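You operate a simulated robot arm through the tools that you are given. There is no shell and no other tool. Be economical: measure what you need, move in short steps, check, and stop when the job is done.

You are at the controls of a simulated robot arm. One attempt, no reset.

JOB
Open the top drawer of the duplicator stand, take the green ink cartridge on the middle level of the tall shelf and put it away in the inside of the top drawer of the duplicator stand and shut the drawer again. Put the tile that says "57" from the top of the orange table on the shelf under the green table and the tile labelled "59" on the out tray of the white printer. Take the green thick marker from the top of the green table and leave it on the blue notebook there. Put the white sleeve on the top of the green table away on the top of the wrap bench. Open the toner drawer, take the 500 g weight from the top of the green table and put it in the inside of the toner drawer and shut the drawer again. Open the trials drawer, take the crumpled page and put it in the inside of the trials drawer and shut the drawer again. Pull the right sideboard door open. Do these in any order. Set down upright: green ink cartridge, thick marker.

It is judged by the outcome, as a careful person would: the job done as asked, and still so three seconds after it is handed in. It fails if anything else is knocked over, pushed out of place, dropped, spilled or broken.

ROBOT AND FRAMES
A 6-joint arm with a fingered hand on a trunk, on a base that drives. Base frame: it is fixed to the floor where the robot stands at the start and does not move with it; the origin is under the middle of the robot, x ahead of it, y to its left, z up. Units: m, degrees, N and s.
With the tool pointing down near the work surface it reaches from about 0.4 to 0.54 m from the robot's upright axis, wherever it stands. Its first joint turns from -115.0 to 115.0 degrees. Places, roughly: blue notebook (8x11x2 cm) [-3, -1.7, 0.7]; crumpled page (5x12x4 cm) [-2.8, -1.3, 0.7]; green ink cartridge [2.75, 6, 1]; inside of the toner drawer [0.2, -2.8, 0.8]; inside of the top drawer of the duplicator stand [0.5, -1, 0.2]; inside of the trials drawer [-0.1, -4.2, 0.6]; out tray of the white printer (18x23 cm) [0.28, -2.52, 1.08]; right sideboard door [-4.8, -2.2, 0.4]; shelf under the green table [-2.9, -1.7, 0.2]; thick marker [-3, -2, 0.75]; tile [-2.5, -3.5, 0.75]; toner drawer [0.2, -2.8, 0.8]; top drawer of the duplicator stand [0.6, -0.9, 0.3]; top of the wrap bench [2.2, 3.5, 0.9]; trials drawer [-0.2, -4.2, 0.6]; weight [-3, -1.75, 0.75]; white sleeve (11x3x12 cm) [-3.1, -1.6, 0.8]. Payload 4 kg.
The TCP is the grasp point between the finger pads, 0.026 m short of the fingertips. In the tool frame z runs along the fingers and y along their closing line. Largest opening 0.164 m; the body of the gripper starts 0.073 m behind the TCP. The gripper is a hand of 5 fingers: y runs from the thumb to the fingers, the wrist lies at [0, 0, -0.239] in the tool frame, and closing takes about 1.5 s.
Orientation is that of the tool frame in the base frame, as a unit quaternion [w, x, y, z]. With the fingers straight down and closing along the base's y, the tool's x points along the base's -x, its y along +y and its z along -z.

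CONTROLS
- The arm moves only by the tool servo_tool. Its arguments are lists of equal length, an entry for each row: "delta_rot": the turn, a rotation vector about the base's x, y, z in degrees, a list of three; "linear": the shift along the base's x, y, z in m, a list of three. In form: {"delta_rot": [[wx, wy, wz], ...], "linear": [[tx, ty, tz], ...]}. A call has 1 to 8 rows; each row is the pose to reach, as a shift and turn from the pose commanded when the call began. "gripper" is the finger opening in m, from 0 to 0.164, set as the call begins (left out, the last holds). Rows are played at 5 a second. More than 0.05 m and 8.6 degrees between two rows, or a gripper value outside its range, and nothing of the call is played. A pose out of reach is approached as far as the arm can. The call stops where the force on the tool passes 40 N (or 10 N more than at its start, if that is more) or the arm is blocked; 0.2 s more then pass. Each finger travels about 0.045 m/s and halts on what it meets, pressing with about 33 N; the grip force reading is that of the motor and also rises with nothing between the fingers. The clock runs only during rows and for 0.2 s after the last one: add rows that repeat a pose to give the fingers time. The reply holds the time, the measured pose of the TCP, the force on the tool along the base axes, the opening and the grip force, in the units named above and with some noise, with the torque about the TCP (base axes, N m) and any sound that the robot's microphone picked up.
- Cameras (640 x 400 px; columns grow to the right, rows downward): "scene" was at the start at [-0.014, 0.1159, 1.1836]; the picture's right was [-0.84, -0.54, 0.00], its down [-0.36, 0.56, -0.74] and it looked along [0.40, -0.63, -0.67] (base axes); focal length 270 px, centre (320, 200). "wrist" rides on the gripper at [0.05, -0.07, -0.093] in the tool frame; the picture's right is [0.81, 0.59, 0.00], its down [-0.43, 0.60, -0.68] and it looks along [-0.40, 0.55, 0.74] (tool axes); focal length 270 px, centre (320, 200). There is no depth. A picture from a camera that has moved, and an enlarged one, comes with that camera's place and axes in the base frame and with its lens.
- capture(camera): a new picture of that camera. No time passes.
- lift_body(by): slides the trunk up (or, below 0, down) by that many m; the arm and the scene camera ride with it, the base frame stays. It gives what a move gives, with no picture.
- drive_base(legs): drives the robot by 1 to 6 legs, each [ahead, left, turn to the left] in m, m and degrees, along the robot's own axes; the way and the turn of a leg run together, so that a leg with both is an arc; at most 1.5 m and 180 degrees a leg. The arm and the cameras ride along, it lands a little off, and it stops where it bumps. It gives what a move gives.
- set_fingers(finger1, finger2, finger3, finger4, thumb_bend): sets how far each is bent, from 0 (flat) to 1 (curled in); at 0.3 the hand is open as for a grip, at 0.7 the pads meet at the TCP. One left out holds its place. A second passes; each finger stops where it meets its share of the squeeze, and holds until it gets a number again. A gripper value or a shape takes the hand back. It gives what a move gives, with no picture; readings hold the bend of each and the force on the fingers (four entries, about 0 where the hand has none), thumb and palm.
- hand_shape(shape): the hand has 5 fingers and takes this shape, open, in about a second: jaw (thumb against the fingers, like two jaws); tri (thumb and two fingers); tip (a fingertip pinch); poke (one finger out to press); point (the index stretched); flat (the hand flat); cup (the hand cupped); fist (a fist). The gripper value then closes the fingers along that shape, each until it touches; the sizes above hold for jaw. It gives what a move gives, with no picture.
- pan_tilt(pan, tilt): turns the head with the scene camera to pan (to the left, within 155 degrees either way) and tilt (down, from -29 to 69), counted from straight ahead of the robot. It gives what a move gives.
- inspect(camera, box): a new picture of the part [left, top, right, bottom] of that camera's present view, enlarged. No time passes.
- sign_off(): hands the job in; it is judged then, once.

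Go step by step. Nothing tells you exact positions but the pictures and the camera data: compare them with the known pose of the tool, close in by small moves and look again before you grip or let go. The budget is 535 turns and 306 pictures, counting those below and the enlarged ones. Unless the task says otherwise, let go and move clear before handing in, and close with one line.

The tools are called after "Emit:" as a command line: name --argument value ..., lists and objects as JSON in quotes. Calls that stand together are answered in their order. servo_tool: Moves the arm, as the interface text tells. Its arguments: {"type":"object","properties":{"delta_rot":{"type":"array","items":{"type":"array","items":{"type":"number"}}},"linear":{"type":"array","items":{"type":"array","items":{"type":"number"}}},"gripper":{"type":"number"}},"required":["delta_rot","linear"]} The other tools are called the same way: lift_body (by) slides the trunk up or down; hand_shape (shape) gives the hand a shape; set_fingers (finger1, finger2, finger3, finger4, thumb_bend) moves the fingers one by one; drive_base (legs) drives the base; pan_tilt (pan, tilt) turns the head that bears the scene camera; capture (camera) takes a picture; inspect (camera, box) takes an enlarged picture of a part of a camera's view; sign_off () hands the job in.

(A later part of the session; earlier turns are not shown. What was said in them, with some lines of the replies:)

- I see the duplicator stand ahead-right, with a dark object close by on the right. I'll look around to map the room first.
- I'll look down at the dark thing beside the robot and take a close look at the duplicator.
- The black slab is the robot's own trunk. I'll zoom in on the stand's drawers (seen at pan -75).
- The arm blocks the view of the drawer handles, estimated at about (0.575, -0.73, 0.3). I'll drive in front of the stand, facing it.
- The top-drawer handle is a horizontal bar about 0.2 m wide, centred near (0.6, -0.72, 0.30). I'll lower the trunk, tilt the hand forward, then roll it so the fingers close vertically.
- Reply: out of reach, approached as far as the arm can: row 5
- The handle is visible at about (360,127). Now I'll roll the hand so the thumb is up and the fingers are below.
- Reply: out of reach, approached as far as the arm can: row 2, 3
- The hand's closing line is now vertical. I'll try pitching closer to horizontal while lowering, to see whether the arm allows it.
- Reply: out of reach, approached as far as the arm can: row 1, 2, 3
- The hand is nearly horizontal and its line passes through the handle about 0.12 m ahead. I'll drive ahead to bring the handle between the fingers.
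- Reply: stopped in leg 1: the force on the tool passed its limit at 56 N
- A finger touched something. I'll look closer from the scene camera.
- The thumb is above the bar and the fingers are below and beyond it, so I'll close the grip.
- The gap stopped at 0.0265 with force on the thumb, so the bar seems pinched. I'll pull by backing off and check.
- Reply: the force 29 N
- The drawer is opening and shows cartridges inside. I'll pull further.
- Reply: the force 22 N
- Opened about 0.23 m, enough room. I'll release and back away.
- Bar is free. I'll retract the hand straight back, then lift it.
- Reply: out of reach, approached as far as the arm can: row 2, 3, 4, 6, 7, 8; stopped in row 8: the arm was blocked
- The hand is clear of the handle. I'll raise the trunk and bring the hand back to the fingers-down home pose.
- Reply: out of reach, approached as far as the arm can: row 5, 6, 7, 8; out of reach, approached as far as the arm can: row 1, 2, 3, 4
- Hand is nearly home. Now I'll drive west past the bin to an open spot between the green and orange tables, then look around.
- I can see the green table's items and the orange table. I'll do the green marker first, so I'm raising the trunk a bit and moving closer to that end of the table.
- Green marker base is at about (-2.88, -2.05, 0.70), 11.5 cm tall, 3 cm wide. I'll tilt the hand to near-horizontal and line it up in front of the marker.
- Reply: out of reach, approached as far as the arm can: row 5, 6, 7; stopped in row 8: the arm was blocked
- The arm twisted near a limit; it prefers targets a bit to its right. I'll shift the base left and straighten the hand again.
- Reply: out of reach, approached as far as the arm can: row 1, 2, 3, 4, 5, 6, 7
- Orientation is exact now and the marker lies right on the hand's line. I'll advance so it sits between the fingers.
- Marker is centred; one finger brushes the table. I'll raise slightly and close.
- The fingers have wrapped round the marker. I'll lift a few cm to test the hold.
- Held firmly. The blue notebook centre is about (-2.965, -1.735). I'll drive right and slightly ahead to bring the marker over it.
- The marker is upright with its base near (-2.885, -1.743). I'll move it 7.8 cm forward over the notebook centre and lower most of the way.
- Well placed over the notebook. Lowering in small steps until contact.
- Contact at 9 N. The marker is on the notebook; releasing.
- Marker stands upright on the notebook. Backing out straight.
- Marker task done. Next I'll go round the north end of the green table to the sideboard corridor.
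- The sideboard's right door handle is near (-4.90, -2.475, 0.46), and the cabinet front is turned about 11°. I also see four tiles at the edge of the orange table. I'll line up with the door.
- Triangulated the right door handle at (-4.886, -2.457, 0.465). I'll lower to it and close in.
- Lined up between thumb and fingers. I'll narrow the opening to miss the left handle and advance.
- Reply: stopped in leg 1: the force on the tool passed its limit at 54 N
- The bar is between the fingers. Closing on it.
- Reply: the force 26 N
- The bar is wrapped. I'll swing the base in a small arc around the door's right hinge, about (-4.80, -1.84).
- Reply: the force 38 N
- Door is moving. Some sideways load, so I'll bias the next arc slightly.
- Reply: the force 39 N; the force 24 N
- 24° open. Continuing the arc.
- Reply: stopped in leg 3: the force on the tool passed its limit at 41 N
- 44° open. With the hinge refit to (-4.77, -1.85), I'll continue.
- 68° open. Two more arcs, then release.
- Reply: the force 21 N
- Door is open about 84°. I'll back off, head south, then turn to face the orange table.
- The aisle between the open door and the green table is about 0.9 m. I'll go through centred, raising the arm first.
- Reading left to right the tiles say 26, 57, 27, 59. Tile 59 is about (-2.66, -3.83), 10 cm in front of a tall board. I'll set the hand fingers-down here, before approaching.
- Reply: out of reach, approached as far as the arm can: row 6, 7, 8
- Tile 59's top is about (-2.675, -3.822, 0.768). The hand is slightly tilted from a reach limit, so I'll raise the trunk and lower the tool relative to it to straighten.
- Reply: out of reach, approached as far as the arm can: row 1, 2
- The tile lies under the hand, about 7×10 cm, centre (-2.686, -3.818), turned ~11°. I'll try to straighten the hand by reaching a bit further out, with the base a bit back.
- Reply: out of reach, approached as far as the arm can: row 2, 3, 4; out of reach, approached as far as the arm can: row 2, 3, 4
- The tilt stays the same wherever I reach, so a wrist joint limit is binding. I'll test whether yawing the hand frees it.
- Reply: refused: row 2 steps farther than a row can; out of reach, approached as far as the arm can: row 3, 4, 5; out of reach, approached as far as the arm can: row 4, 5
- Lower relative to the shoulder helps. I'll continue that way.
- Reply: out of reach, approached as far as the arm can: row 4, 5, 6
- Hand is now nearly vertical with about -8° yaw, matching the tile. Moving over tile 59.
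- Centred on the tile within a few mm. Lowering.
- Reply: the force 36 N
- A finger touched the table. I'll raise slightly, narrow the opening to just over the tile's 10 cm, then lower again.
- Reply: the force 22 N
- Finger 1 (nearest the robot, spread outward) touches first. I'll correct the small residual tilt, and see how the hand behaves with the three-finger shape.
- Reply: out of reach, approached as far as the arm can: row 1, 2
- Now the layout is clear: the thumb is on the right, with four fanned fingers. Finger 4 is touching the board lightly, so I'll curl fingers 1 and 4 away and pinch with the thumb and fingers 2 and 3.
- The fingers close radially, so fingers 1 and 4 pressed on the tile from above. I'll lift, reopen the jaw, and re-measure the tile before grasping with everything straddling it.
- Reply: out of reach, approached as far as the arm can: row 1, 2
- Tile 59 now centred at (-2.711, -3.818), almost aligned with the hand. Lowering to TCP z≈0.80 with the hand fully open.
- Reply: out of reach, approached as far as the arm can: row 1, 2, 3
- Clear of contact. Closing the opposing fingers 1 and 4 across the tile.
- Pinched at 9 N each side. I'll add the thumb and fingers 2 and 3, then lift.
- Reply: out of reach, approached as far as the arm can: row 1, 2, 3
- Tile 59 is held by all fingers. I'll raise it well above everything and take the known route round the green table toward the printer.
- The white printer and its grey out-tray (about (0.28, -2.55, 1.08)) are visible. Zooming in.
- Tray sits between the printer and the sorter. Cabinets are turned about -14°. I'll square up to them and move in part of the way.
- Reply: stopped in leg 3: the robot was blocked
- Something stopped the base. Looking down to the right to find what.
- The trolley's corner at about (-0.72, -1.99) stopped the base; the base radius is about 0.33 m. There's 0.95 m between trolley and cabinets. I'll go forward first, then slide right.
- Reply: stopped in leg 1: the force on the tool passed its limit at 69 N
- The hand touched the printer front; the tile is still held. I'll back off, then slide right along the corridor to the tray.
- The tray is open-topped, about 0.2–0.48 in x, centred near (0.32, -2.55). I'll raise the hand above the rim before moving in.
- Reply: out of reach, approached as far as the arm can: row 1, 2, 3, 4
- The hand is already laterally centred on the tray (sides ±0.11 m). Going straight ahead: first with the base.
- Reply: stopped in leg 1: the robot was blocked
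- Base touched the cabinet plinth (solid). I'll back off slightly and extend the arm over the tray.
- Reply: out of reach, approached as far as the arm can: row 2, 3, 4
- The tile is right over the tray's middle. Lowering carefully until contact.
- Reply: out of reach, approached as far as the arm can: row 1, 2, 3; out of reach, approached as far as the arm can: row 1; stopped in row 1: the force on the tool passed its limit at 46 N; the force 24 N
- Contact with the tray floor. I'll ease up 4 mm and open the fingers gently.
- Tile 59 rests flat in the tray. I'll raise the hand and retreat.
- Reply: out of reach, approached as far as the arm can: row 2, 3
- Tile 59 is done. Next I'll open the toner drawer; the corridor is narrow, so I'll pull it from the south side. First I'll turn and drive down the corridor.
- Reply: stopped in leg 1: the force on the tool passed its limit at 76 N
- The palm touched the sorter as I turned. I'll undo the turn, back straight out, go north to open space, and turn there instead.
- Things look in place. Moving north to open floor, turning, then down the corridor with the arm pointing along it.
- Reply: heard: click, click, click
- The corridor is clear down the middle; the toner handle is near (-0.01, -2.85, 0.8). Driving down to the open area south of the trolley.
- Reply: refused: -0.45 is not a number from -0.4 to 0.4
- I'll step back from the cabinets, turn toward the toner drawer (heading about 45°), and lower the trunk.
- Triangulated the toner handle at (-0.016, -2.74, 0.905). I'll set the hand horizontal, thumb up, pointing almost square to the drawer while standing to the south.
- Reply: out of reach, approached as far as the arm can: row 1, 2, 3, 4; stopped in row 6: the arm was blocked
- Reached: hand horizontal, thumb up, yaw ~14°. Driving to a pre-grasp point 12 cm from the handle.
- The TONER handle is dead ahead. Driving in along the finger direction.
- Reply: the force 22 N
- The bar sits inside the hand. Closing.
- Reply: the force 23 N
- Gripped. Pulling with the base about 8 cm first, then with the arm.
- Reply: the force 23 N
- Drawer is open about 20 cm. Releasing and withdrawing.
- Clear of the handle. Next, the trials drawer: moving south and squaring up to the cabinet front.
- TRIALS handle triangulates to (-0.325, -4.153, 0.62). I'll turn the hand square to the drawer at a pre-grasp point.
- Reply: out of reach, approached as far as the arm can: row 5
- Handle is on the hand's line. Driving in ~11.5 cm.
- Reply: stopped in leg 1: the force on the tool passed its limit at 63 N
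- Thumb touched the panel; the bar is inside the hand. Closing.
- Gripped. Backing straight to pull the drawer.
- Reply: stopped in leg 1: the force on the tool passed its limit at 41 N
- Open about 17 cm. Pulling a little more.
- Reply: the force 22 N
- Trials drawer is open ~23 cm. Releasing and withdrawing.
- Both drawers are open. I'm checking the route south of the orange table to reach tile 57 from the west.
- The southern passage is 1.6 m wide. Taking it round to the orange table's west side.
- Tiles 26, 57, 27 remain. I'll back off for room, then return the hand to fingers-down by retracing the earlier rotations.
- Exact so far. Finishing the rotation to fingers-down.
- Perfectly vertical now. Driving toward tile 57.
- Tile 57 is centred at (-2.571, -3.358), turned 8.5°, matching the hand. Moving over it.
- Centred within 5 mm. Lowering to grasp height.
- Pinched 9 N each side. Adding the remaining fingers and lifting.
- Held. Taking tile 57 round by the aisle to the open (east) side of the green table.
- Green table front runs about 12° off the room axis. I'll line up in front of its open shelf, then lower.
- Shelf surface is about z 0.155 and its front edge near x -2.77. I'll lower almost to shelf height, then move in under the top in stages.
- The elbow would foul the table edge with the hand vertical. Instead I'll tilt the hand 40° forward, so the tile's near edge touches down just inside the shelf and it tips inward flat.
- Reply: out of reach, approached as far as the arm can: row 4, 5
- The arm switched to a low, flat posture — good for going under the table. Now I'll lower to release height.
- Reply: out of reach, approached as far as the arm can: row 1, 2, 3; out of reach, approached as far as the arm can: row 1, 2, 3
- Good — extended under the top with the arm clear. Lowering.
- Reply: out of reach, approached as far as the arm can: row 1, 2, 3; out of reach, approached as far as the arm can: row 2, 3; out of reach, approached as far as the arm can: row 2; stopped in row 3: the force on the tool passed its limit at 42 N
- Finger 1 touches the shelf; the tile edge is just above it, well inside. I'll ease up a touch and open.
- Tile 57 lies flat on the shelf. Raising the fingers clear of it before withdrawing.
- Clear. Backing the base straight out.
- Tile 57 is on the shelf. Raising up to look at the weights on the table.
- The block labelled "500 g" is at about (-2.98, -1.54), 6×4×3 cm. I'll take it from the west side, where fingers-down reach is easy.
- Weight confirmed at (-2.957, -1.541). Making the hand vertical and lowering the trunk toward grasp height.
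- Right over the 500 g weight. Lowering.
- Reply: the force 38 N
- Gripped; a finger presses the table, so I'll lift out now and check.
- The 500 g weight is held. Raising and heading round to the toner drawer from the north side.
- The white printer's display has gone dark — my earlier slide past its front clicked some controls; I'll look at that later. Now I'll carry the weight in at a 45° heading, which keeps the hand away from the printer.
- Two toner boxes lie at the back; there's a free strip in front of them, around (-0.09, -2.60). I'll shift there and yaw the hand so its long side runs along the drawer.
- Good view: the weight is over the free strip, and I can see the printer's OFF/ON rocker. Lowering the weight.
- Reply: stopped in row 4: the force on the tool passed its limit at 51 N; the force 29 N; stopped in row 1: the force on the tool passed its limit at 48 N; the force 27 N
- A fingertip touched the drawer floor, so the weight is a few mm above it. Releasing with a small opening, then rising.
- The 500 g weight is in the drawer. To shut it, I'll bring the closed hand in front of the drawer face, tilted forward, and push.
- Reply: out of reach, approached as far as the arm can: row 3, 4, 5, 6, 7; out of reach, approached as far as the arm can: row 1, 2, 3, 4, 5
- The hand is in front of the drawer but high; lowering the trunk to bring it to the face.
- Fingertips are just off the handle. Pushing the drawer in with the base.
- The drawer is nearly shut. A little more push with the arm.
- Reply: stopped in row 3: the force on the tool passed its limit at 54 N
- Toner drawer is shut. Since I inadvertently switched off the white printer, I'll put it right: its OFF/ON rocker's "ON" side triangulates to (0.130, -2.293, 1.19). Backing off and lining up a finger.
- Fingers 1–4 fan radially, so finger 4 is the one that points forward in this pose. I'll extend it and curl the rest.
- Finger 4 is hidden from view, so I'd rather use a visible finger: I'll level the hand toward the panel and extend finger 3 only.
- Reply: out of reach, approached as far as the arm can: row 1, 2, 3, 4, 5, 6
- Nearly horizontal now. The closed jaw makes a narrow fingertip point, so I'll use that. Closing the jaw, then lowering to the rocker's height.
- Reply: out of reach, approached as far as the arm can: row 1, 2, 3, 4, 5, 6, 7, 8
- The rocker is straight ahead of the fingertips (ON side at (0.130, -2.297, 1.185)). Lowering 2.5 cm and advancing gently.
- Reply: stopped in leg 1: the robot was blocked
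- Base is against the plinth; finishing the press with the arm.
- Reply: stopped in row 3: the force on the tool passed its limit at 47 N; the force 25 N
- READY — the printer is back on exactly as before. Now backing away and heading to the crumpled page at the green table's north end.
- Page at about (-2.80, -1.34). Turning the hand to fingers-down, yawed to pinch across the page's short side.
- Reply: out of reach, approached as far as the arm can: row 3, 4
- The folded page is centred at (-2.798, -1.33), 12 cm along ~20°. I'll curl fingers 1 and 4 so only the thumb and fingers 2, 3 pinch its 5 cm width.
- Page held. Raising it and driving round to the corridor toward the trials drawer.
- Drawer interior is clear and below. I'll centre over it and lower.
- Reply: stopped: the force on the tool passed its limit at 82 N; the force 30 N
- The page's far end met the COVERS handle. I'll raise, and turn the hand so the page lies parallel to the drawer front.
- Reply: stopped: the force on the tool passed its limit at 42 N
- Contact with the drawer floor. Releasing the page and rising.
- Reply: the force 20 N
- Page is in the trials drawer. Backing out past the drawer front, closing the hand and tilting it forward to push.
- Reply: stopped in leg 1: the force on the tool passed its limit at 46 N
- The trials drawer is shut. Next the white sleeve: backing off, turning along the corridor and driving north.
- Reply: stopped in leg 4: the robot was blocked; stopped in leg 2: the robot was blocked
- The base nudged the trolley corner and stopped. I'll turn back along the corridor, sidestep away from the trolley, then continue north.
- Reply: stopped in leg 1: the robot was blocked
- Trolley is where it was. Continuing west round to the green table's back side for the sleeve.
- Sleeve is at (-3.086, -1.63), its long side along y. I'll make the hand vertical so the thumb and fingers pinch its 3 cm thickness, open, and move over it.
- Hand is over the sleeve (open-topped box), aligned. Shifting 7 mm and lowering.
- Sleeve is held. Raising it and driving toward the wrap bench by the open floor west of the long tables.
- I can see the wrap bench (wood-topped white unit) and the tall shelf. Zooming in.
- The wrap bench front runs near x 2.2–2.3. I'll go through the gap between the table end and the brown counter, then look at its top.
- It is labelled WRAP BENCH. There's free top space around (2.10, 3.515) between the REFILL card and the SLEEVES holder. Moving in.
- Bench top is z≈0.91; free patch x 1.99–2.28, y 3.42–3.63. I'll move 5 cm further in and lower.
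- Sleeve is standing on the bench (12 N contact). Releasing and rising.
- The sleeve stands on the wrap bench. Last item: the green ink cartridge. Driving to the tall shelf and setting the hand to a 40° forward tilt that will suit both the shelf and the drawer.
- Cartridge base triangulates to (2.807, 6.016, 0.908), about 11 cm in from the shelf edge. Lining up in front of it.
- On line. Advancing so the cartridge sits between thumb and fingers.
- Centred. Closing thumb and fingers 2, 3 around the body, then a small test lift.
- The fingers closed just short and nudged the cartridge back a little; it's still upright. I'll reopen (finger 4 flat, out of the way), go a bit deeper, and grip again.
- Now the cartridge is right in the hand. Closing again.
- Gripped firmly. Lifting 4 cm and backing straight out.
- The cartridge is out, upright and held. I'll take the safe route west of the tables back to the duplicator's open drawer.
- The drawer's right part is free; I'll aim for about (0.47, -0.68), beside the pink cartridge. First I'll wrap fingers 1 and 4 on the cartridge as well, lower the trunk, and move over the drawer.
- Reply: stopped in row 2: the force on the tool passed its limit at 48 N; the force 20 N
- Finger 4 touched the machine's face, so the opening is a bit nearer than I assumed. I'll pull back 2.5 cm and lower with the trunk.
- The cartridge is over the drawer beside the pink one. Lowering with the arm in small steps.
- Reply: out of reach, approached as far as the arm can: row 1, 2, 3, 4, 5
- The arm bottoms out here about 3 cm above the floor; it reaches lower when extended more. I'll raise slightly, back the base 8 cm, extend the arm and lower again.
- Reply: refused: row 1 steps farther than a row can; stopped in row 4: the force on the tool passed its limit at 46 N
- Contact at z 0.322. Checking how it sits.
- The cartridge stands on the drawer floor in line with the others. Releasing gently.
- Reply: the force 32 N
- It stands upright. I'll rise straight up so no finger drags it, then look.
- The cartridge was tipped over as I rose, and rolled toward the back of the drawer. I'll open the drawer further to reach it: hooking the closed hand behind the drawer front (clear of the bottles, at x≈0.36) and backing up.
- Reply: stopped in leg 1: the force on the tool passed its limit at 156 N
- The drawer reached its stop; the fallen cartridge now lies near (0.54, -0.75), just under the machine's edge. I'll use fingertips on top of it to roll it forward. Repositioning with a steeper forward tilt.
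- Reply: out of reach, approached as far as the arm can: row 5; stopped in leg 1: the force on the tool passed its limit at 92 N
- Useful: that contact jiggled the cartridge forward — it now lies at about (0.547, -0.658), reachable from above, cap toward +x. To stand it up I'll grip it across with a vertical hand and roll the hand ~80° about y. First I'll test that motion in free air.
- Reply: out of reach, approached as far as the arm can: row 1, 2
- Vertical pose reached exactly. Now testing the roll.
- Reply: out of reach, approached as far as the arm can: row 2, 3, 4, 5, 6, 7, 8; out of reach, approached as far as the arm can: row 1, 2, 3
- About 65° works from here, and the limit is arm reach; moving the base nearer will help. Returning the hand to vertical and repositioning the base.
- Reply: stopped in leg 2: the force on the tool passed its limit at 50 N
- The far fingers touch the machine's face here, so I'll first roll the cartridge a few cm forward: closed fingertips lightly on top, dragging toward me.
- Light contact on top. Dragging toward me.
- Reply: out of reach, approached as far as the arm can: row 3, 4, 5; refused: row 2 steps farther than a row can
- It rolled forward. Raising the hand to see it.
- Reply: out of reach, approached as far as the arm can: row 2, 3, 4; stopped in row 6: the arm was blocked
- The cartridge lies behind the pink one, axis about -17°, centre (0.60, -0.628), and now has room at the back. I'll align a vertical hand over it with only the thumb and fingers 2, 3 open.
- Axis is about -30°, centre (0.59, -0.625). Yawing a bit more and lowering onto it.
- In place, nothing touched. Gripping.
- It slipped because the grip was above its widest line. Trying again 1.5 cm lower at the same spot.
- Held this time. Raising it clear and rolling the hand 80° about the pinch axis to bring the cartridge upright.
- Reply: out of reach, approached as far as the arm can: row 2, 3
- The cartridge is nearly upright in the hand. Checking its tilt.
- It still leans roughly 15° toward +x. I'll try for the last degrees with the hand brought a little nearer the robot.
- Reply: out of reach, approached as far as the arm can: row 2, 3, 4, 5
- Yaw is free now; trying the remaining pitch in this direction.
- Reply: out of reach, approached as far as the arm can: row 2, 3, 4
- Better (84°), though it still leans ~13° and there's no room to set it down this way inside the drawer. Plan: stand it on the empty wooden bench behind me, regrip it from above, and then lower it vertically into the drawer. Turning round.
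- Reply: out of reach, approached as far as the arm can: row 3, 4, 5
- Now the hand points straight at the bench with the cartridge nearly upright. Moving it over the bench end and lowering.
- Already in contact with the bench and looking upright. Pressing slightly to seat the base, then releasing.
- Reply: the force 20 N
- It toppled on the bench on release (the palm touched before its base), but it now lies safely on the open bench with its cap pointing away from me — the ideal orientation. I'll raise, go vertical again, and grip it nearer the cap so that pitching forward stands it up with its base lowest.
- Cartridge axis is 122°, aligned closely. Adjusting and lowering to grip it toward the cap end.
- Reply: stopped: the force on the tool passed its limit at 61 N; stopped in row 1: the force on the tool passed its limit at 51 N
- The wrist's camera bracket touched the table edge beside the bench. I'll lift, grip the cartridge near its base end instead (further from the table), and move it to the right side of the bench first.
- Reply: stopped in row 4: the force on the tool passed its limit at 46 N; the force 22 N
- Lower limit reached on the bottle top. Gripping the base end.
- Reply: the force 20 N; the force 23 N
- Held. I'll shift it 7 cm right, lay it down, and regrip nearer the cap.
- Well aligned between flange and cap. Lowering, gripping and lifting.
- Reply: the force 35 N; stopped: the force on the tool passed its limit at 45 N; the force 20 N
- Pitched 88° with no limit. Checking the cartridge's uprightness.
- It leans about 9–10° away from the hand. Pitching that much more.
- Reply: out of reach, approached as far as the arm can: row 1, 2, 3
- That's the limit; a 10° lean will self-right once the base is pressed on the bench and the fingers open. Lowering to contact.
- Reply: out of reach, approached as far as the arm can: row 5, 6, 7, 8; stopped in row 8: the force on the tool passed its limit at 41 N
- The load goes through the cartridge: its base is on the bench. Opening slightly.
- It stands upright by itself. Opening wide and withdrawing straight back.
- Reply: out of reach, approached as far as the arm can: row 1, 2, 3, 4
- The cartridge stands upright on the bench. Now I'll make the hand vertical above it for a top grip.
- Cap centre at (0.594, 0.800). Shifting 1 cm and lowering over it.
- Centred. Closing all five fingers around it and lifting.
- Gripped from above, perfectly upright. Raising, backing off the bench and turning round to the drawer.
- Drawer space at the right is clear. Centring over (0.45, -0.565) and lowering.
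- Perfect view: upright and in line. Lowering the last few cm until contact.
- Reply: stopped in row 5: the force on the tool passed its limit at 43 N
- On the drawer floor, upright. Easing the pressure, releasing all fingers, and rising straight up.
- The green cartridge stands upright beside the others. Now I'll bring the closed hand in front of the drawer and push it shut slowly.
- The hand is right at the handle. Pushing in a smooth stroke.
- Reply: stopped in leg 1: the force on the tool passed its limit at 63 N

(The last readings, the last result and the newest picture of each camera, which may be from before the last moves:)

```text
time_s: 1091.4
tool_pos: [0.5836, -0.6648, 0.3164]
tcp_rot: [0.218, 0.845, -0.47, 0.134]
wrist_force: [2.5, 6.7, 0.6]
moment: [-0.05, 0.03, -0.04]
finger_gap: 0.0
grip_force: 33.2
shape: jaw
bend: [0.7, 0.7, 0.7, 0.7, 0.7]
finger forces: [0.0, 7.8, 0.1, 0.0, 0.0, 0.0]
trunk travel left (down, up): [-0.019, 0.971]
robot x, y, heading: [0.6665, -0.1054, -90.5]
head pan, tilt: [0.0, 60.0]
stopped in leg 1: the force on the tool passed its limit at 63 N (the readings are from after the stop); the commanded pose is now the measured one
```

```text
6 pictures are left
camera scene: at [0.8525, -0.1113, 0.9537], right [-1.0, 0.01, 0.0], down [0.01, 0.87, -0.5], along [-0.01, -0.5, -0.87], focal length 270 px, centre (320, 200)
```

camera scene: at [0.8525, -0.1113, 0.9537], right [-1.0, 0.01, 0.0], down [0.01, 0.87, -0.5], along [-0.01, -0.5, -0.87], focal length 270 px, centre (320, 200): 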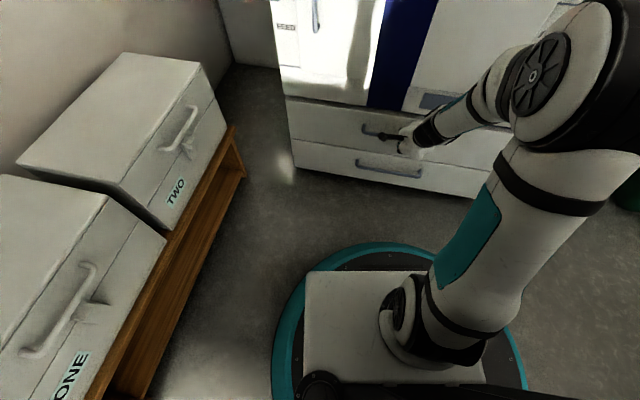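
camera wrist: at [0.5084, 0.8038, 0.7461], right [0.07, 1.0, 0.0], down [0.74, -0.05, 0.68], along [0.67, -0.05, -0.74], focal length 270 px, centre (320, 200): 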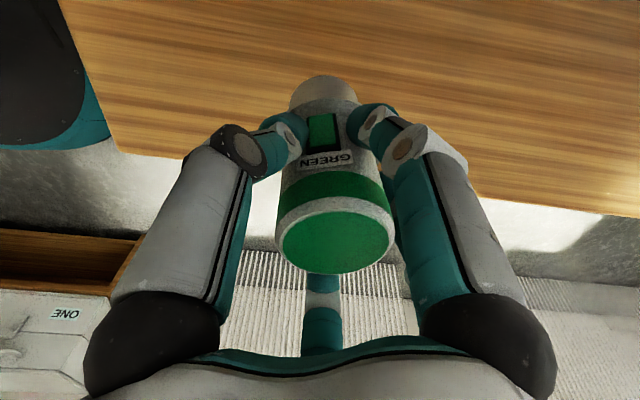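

The drawer is fully shut. Backing the hand clear.

Emit:
drive_base --legs '[[-0.2, 0, 0]]'

Emit:
lift_body --by 0.3

Emit:
capture --camera "scene"

```text
time_s: 1093.0
tool_pos: [0.5866, -0.4646, 0.318]
tcp_rot: [0.22, 0.845, -0.469, 0.134]
wrist_force: [0.2, -0.2, -0.9]
moment: [0.01, -0.02, 0.01]
finger_gap: 0.0
grip_force: 33.1
shape: jaw
bend: [0.7, 0.7, 0.7, 0.7, 0.7]
finger forces: [0.1, 0.1, 0.0, 0.0, 0.1, 0.1]
trunk travel left (down, up): [-0.019, 0.971]
robot x, y, heading: [0.667, 0.0924, -90.7]
head pan, tilt: [0.0, 60.0]
```

```text
time_s: 1096.0
tool_pos: [0.5872, -0.4655, 0.6169]
tcp_rot: [0.219, 0.845, -0.47, 0.133]
wrist_force: [0.8, -0.5, 0.6]
moment: [-0.02, 0.01, 0.01]
finger_gap: 0.0
grip_force: 32.9
shape: jaw
bend: [0.7, 0.7, 0.7, 0.7, 0.7]
finger forces: [0.0, 0.1, 0.0, 0.0, 0.1, 0.0]
trunk travel left (down, up): [-0.319, 0.671]
robot x, y, heading: [0.6696, 0.0961, -90.5]
head pan, tilt: [0.0, 60.0]
```

```text
5 pictures are left
camera scene: at [0.8546, 0.0883, 1.2536], right [-1.0, 0.01, 0.0], down [0.01, 0.87, -0.5], along [0.0, -0.5, -0.87], focal length 270 px, centre (320, 200)
```

scene: 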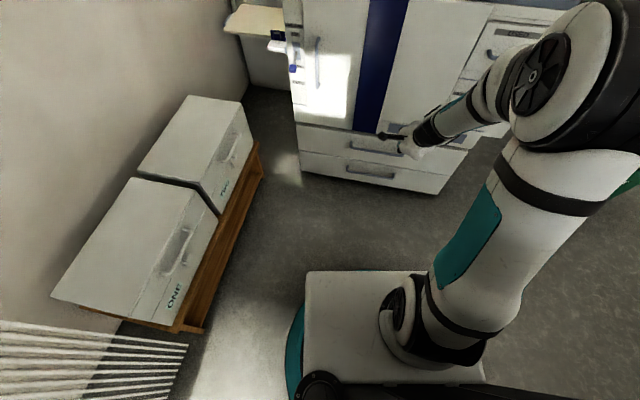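

The drawer is shut, the hand is clear, and every item on the list is done. Handing in.

Emit:
sign_off

```text
The job is handed in.
```

All the tasks are done and the job is handed in; the one thing I could not check is that the green cartridge is still upright, as I last saw it standing just before I shut the drawer. On the way, the cartridge tipped over twice and I stood it up again. I also knocked the white printer's power switch off and turned it back on to READY, and lightly bumped the printer, the sorter and the trolley; none of them looked out of place.
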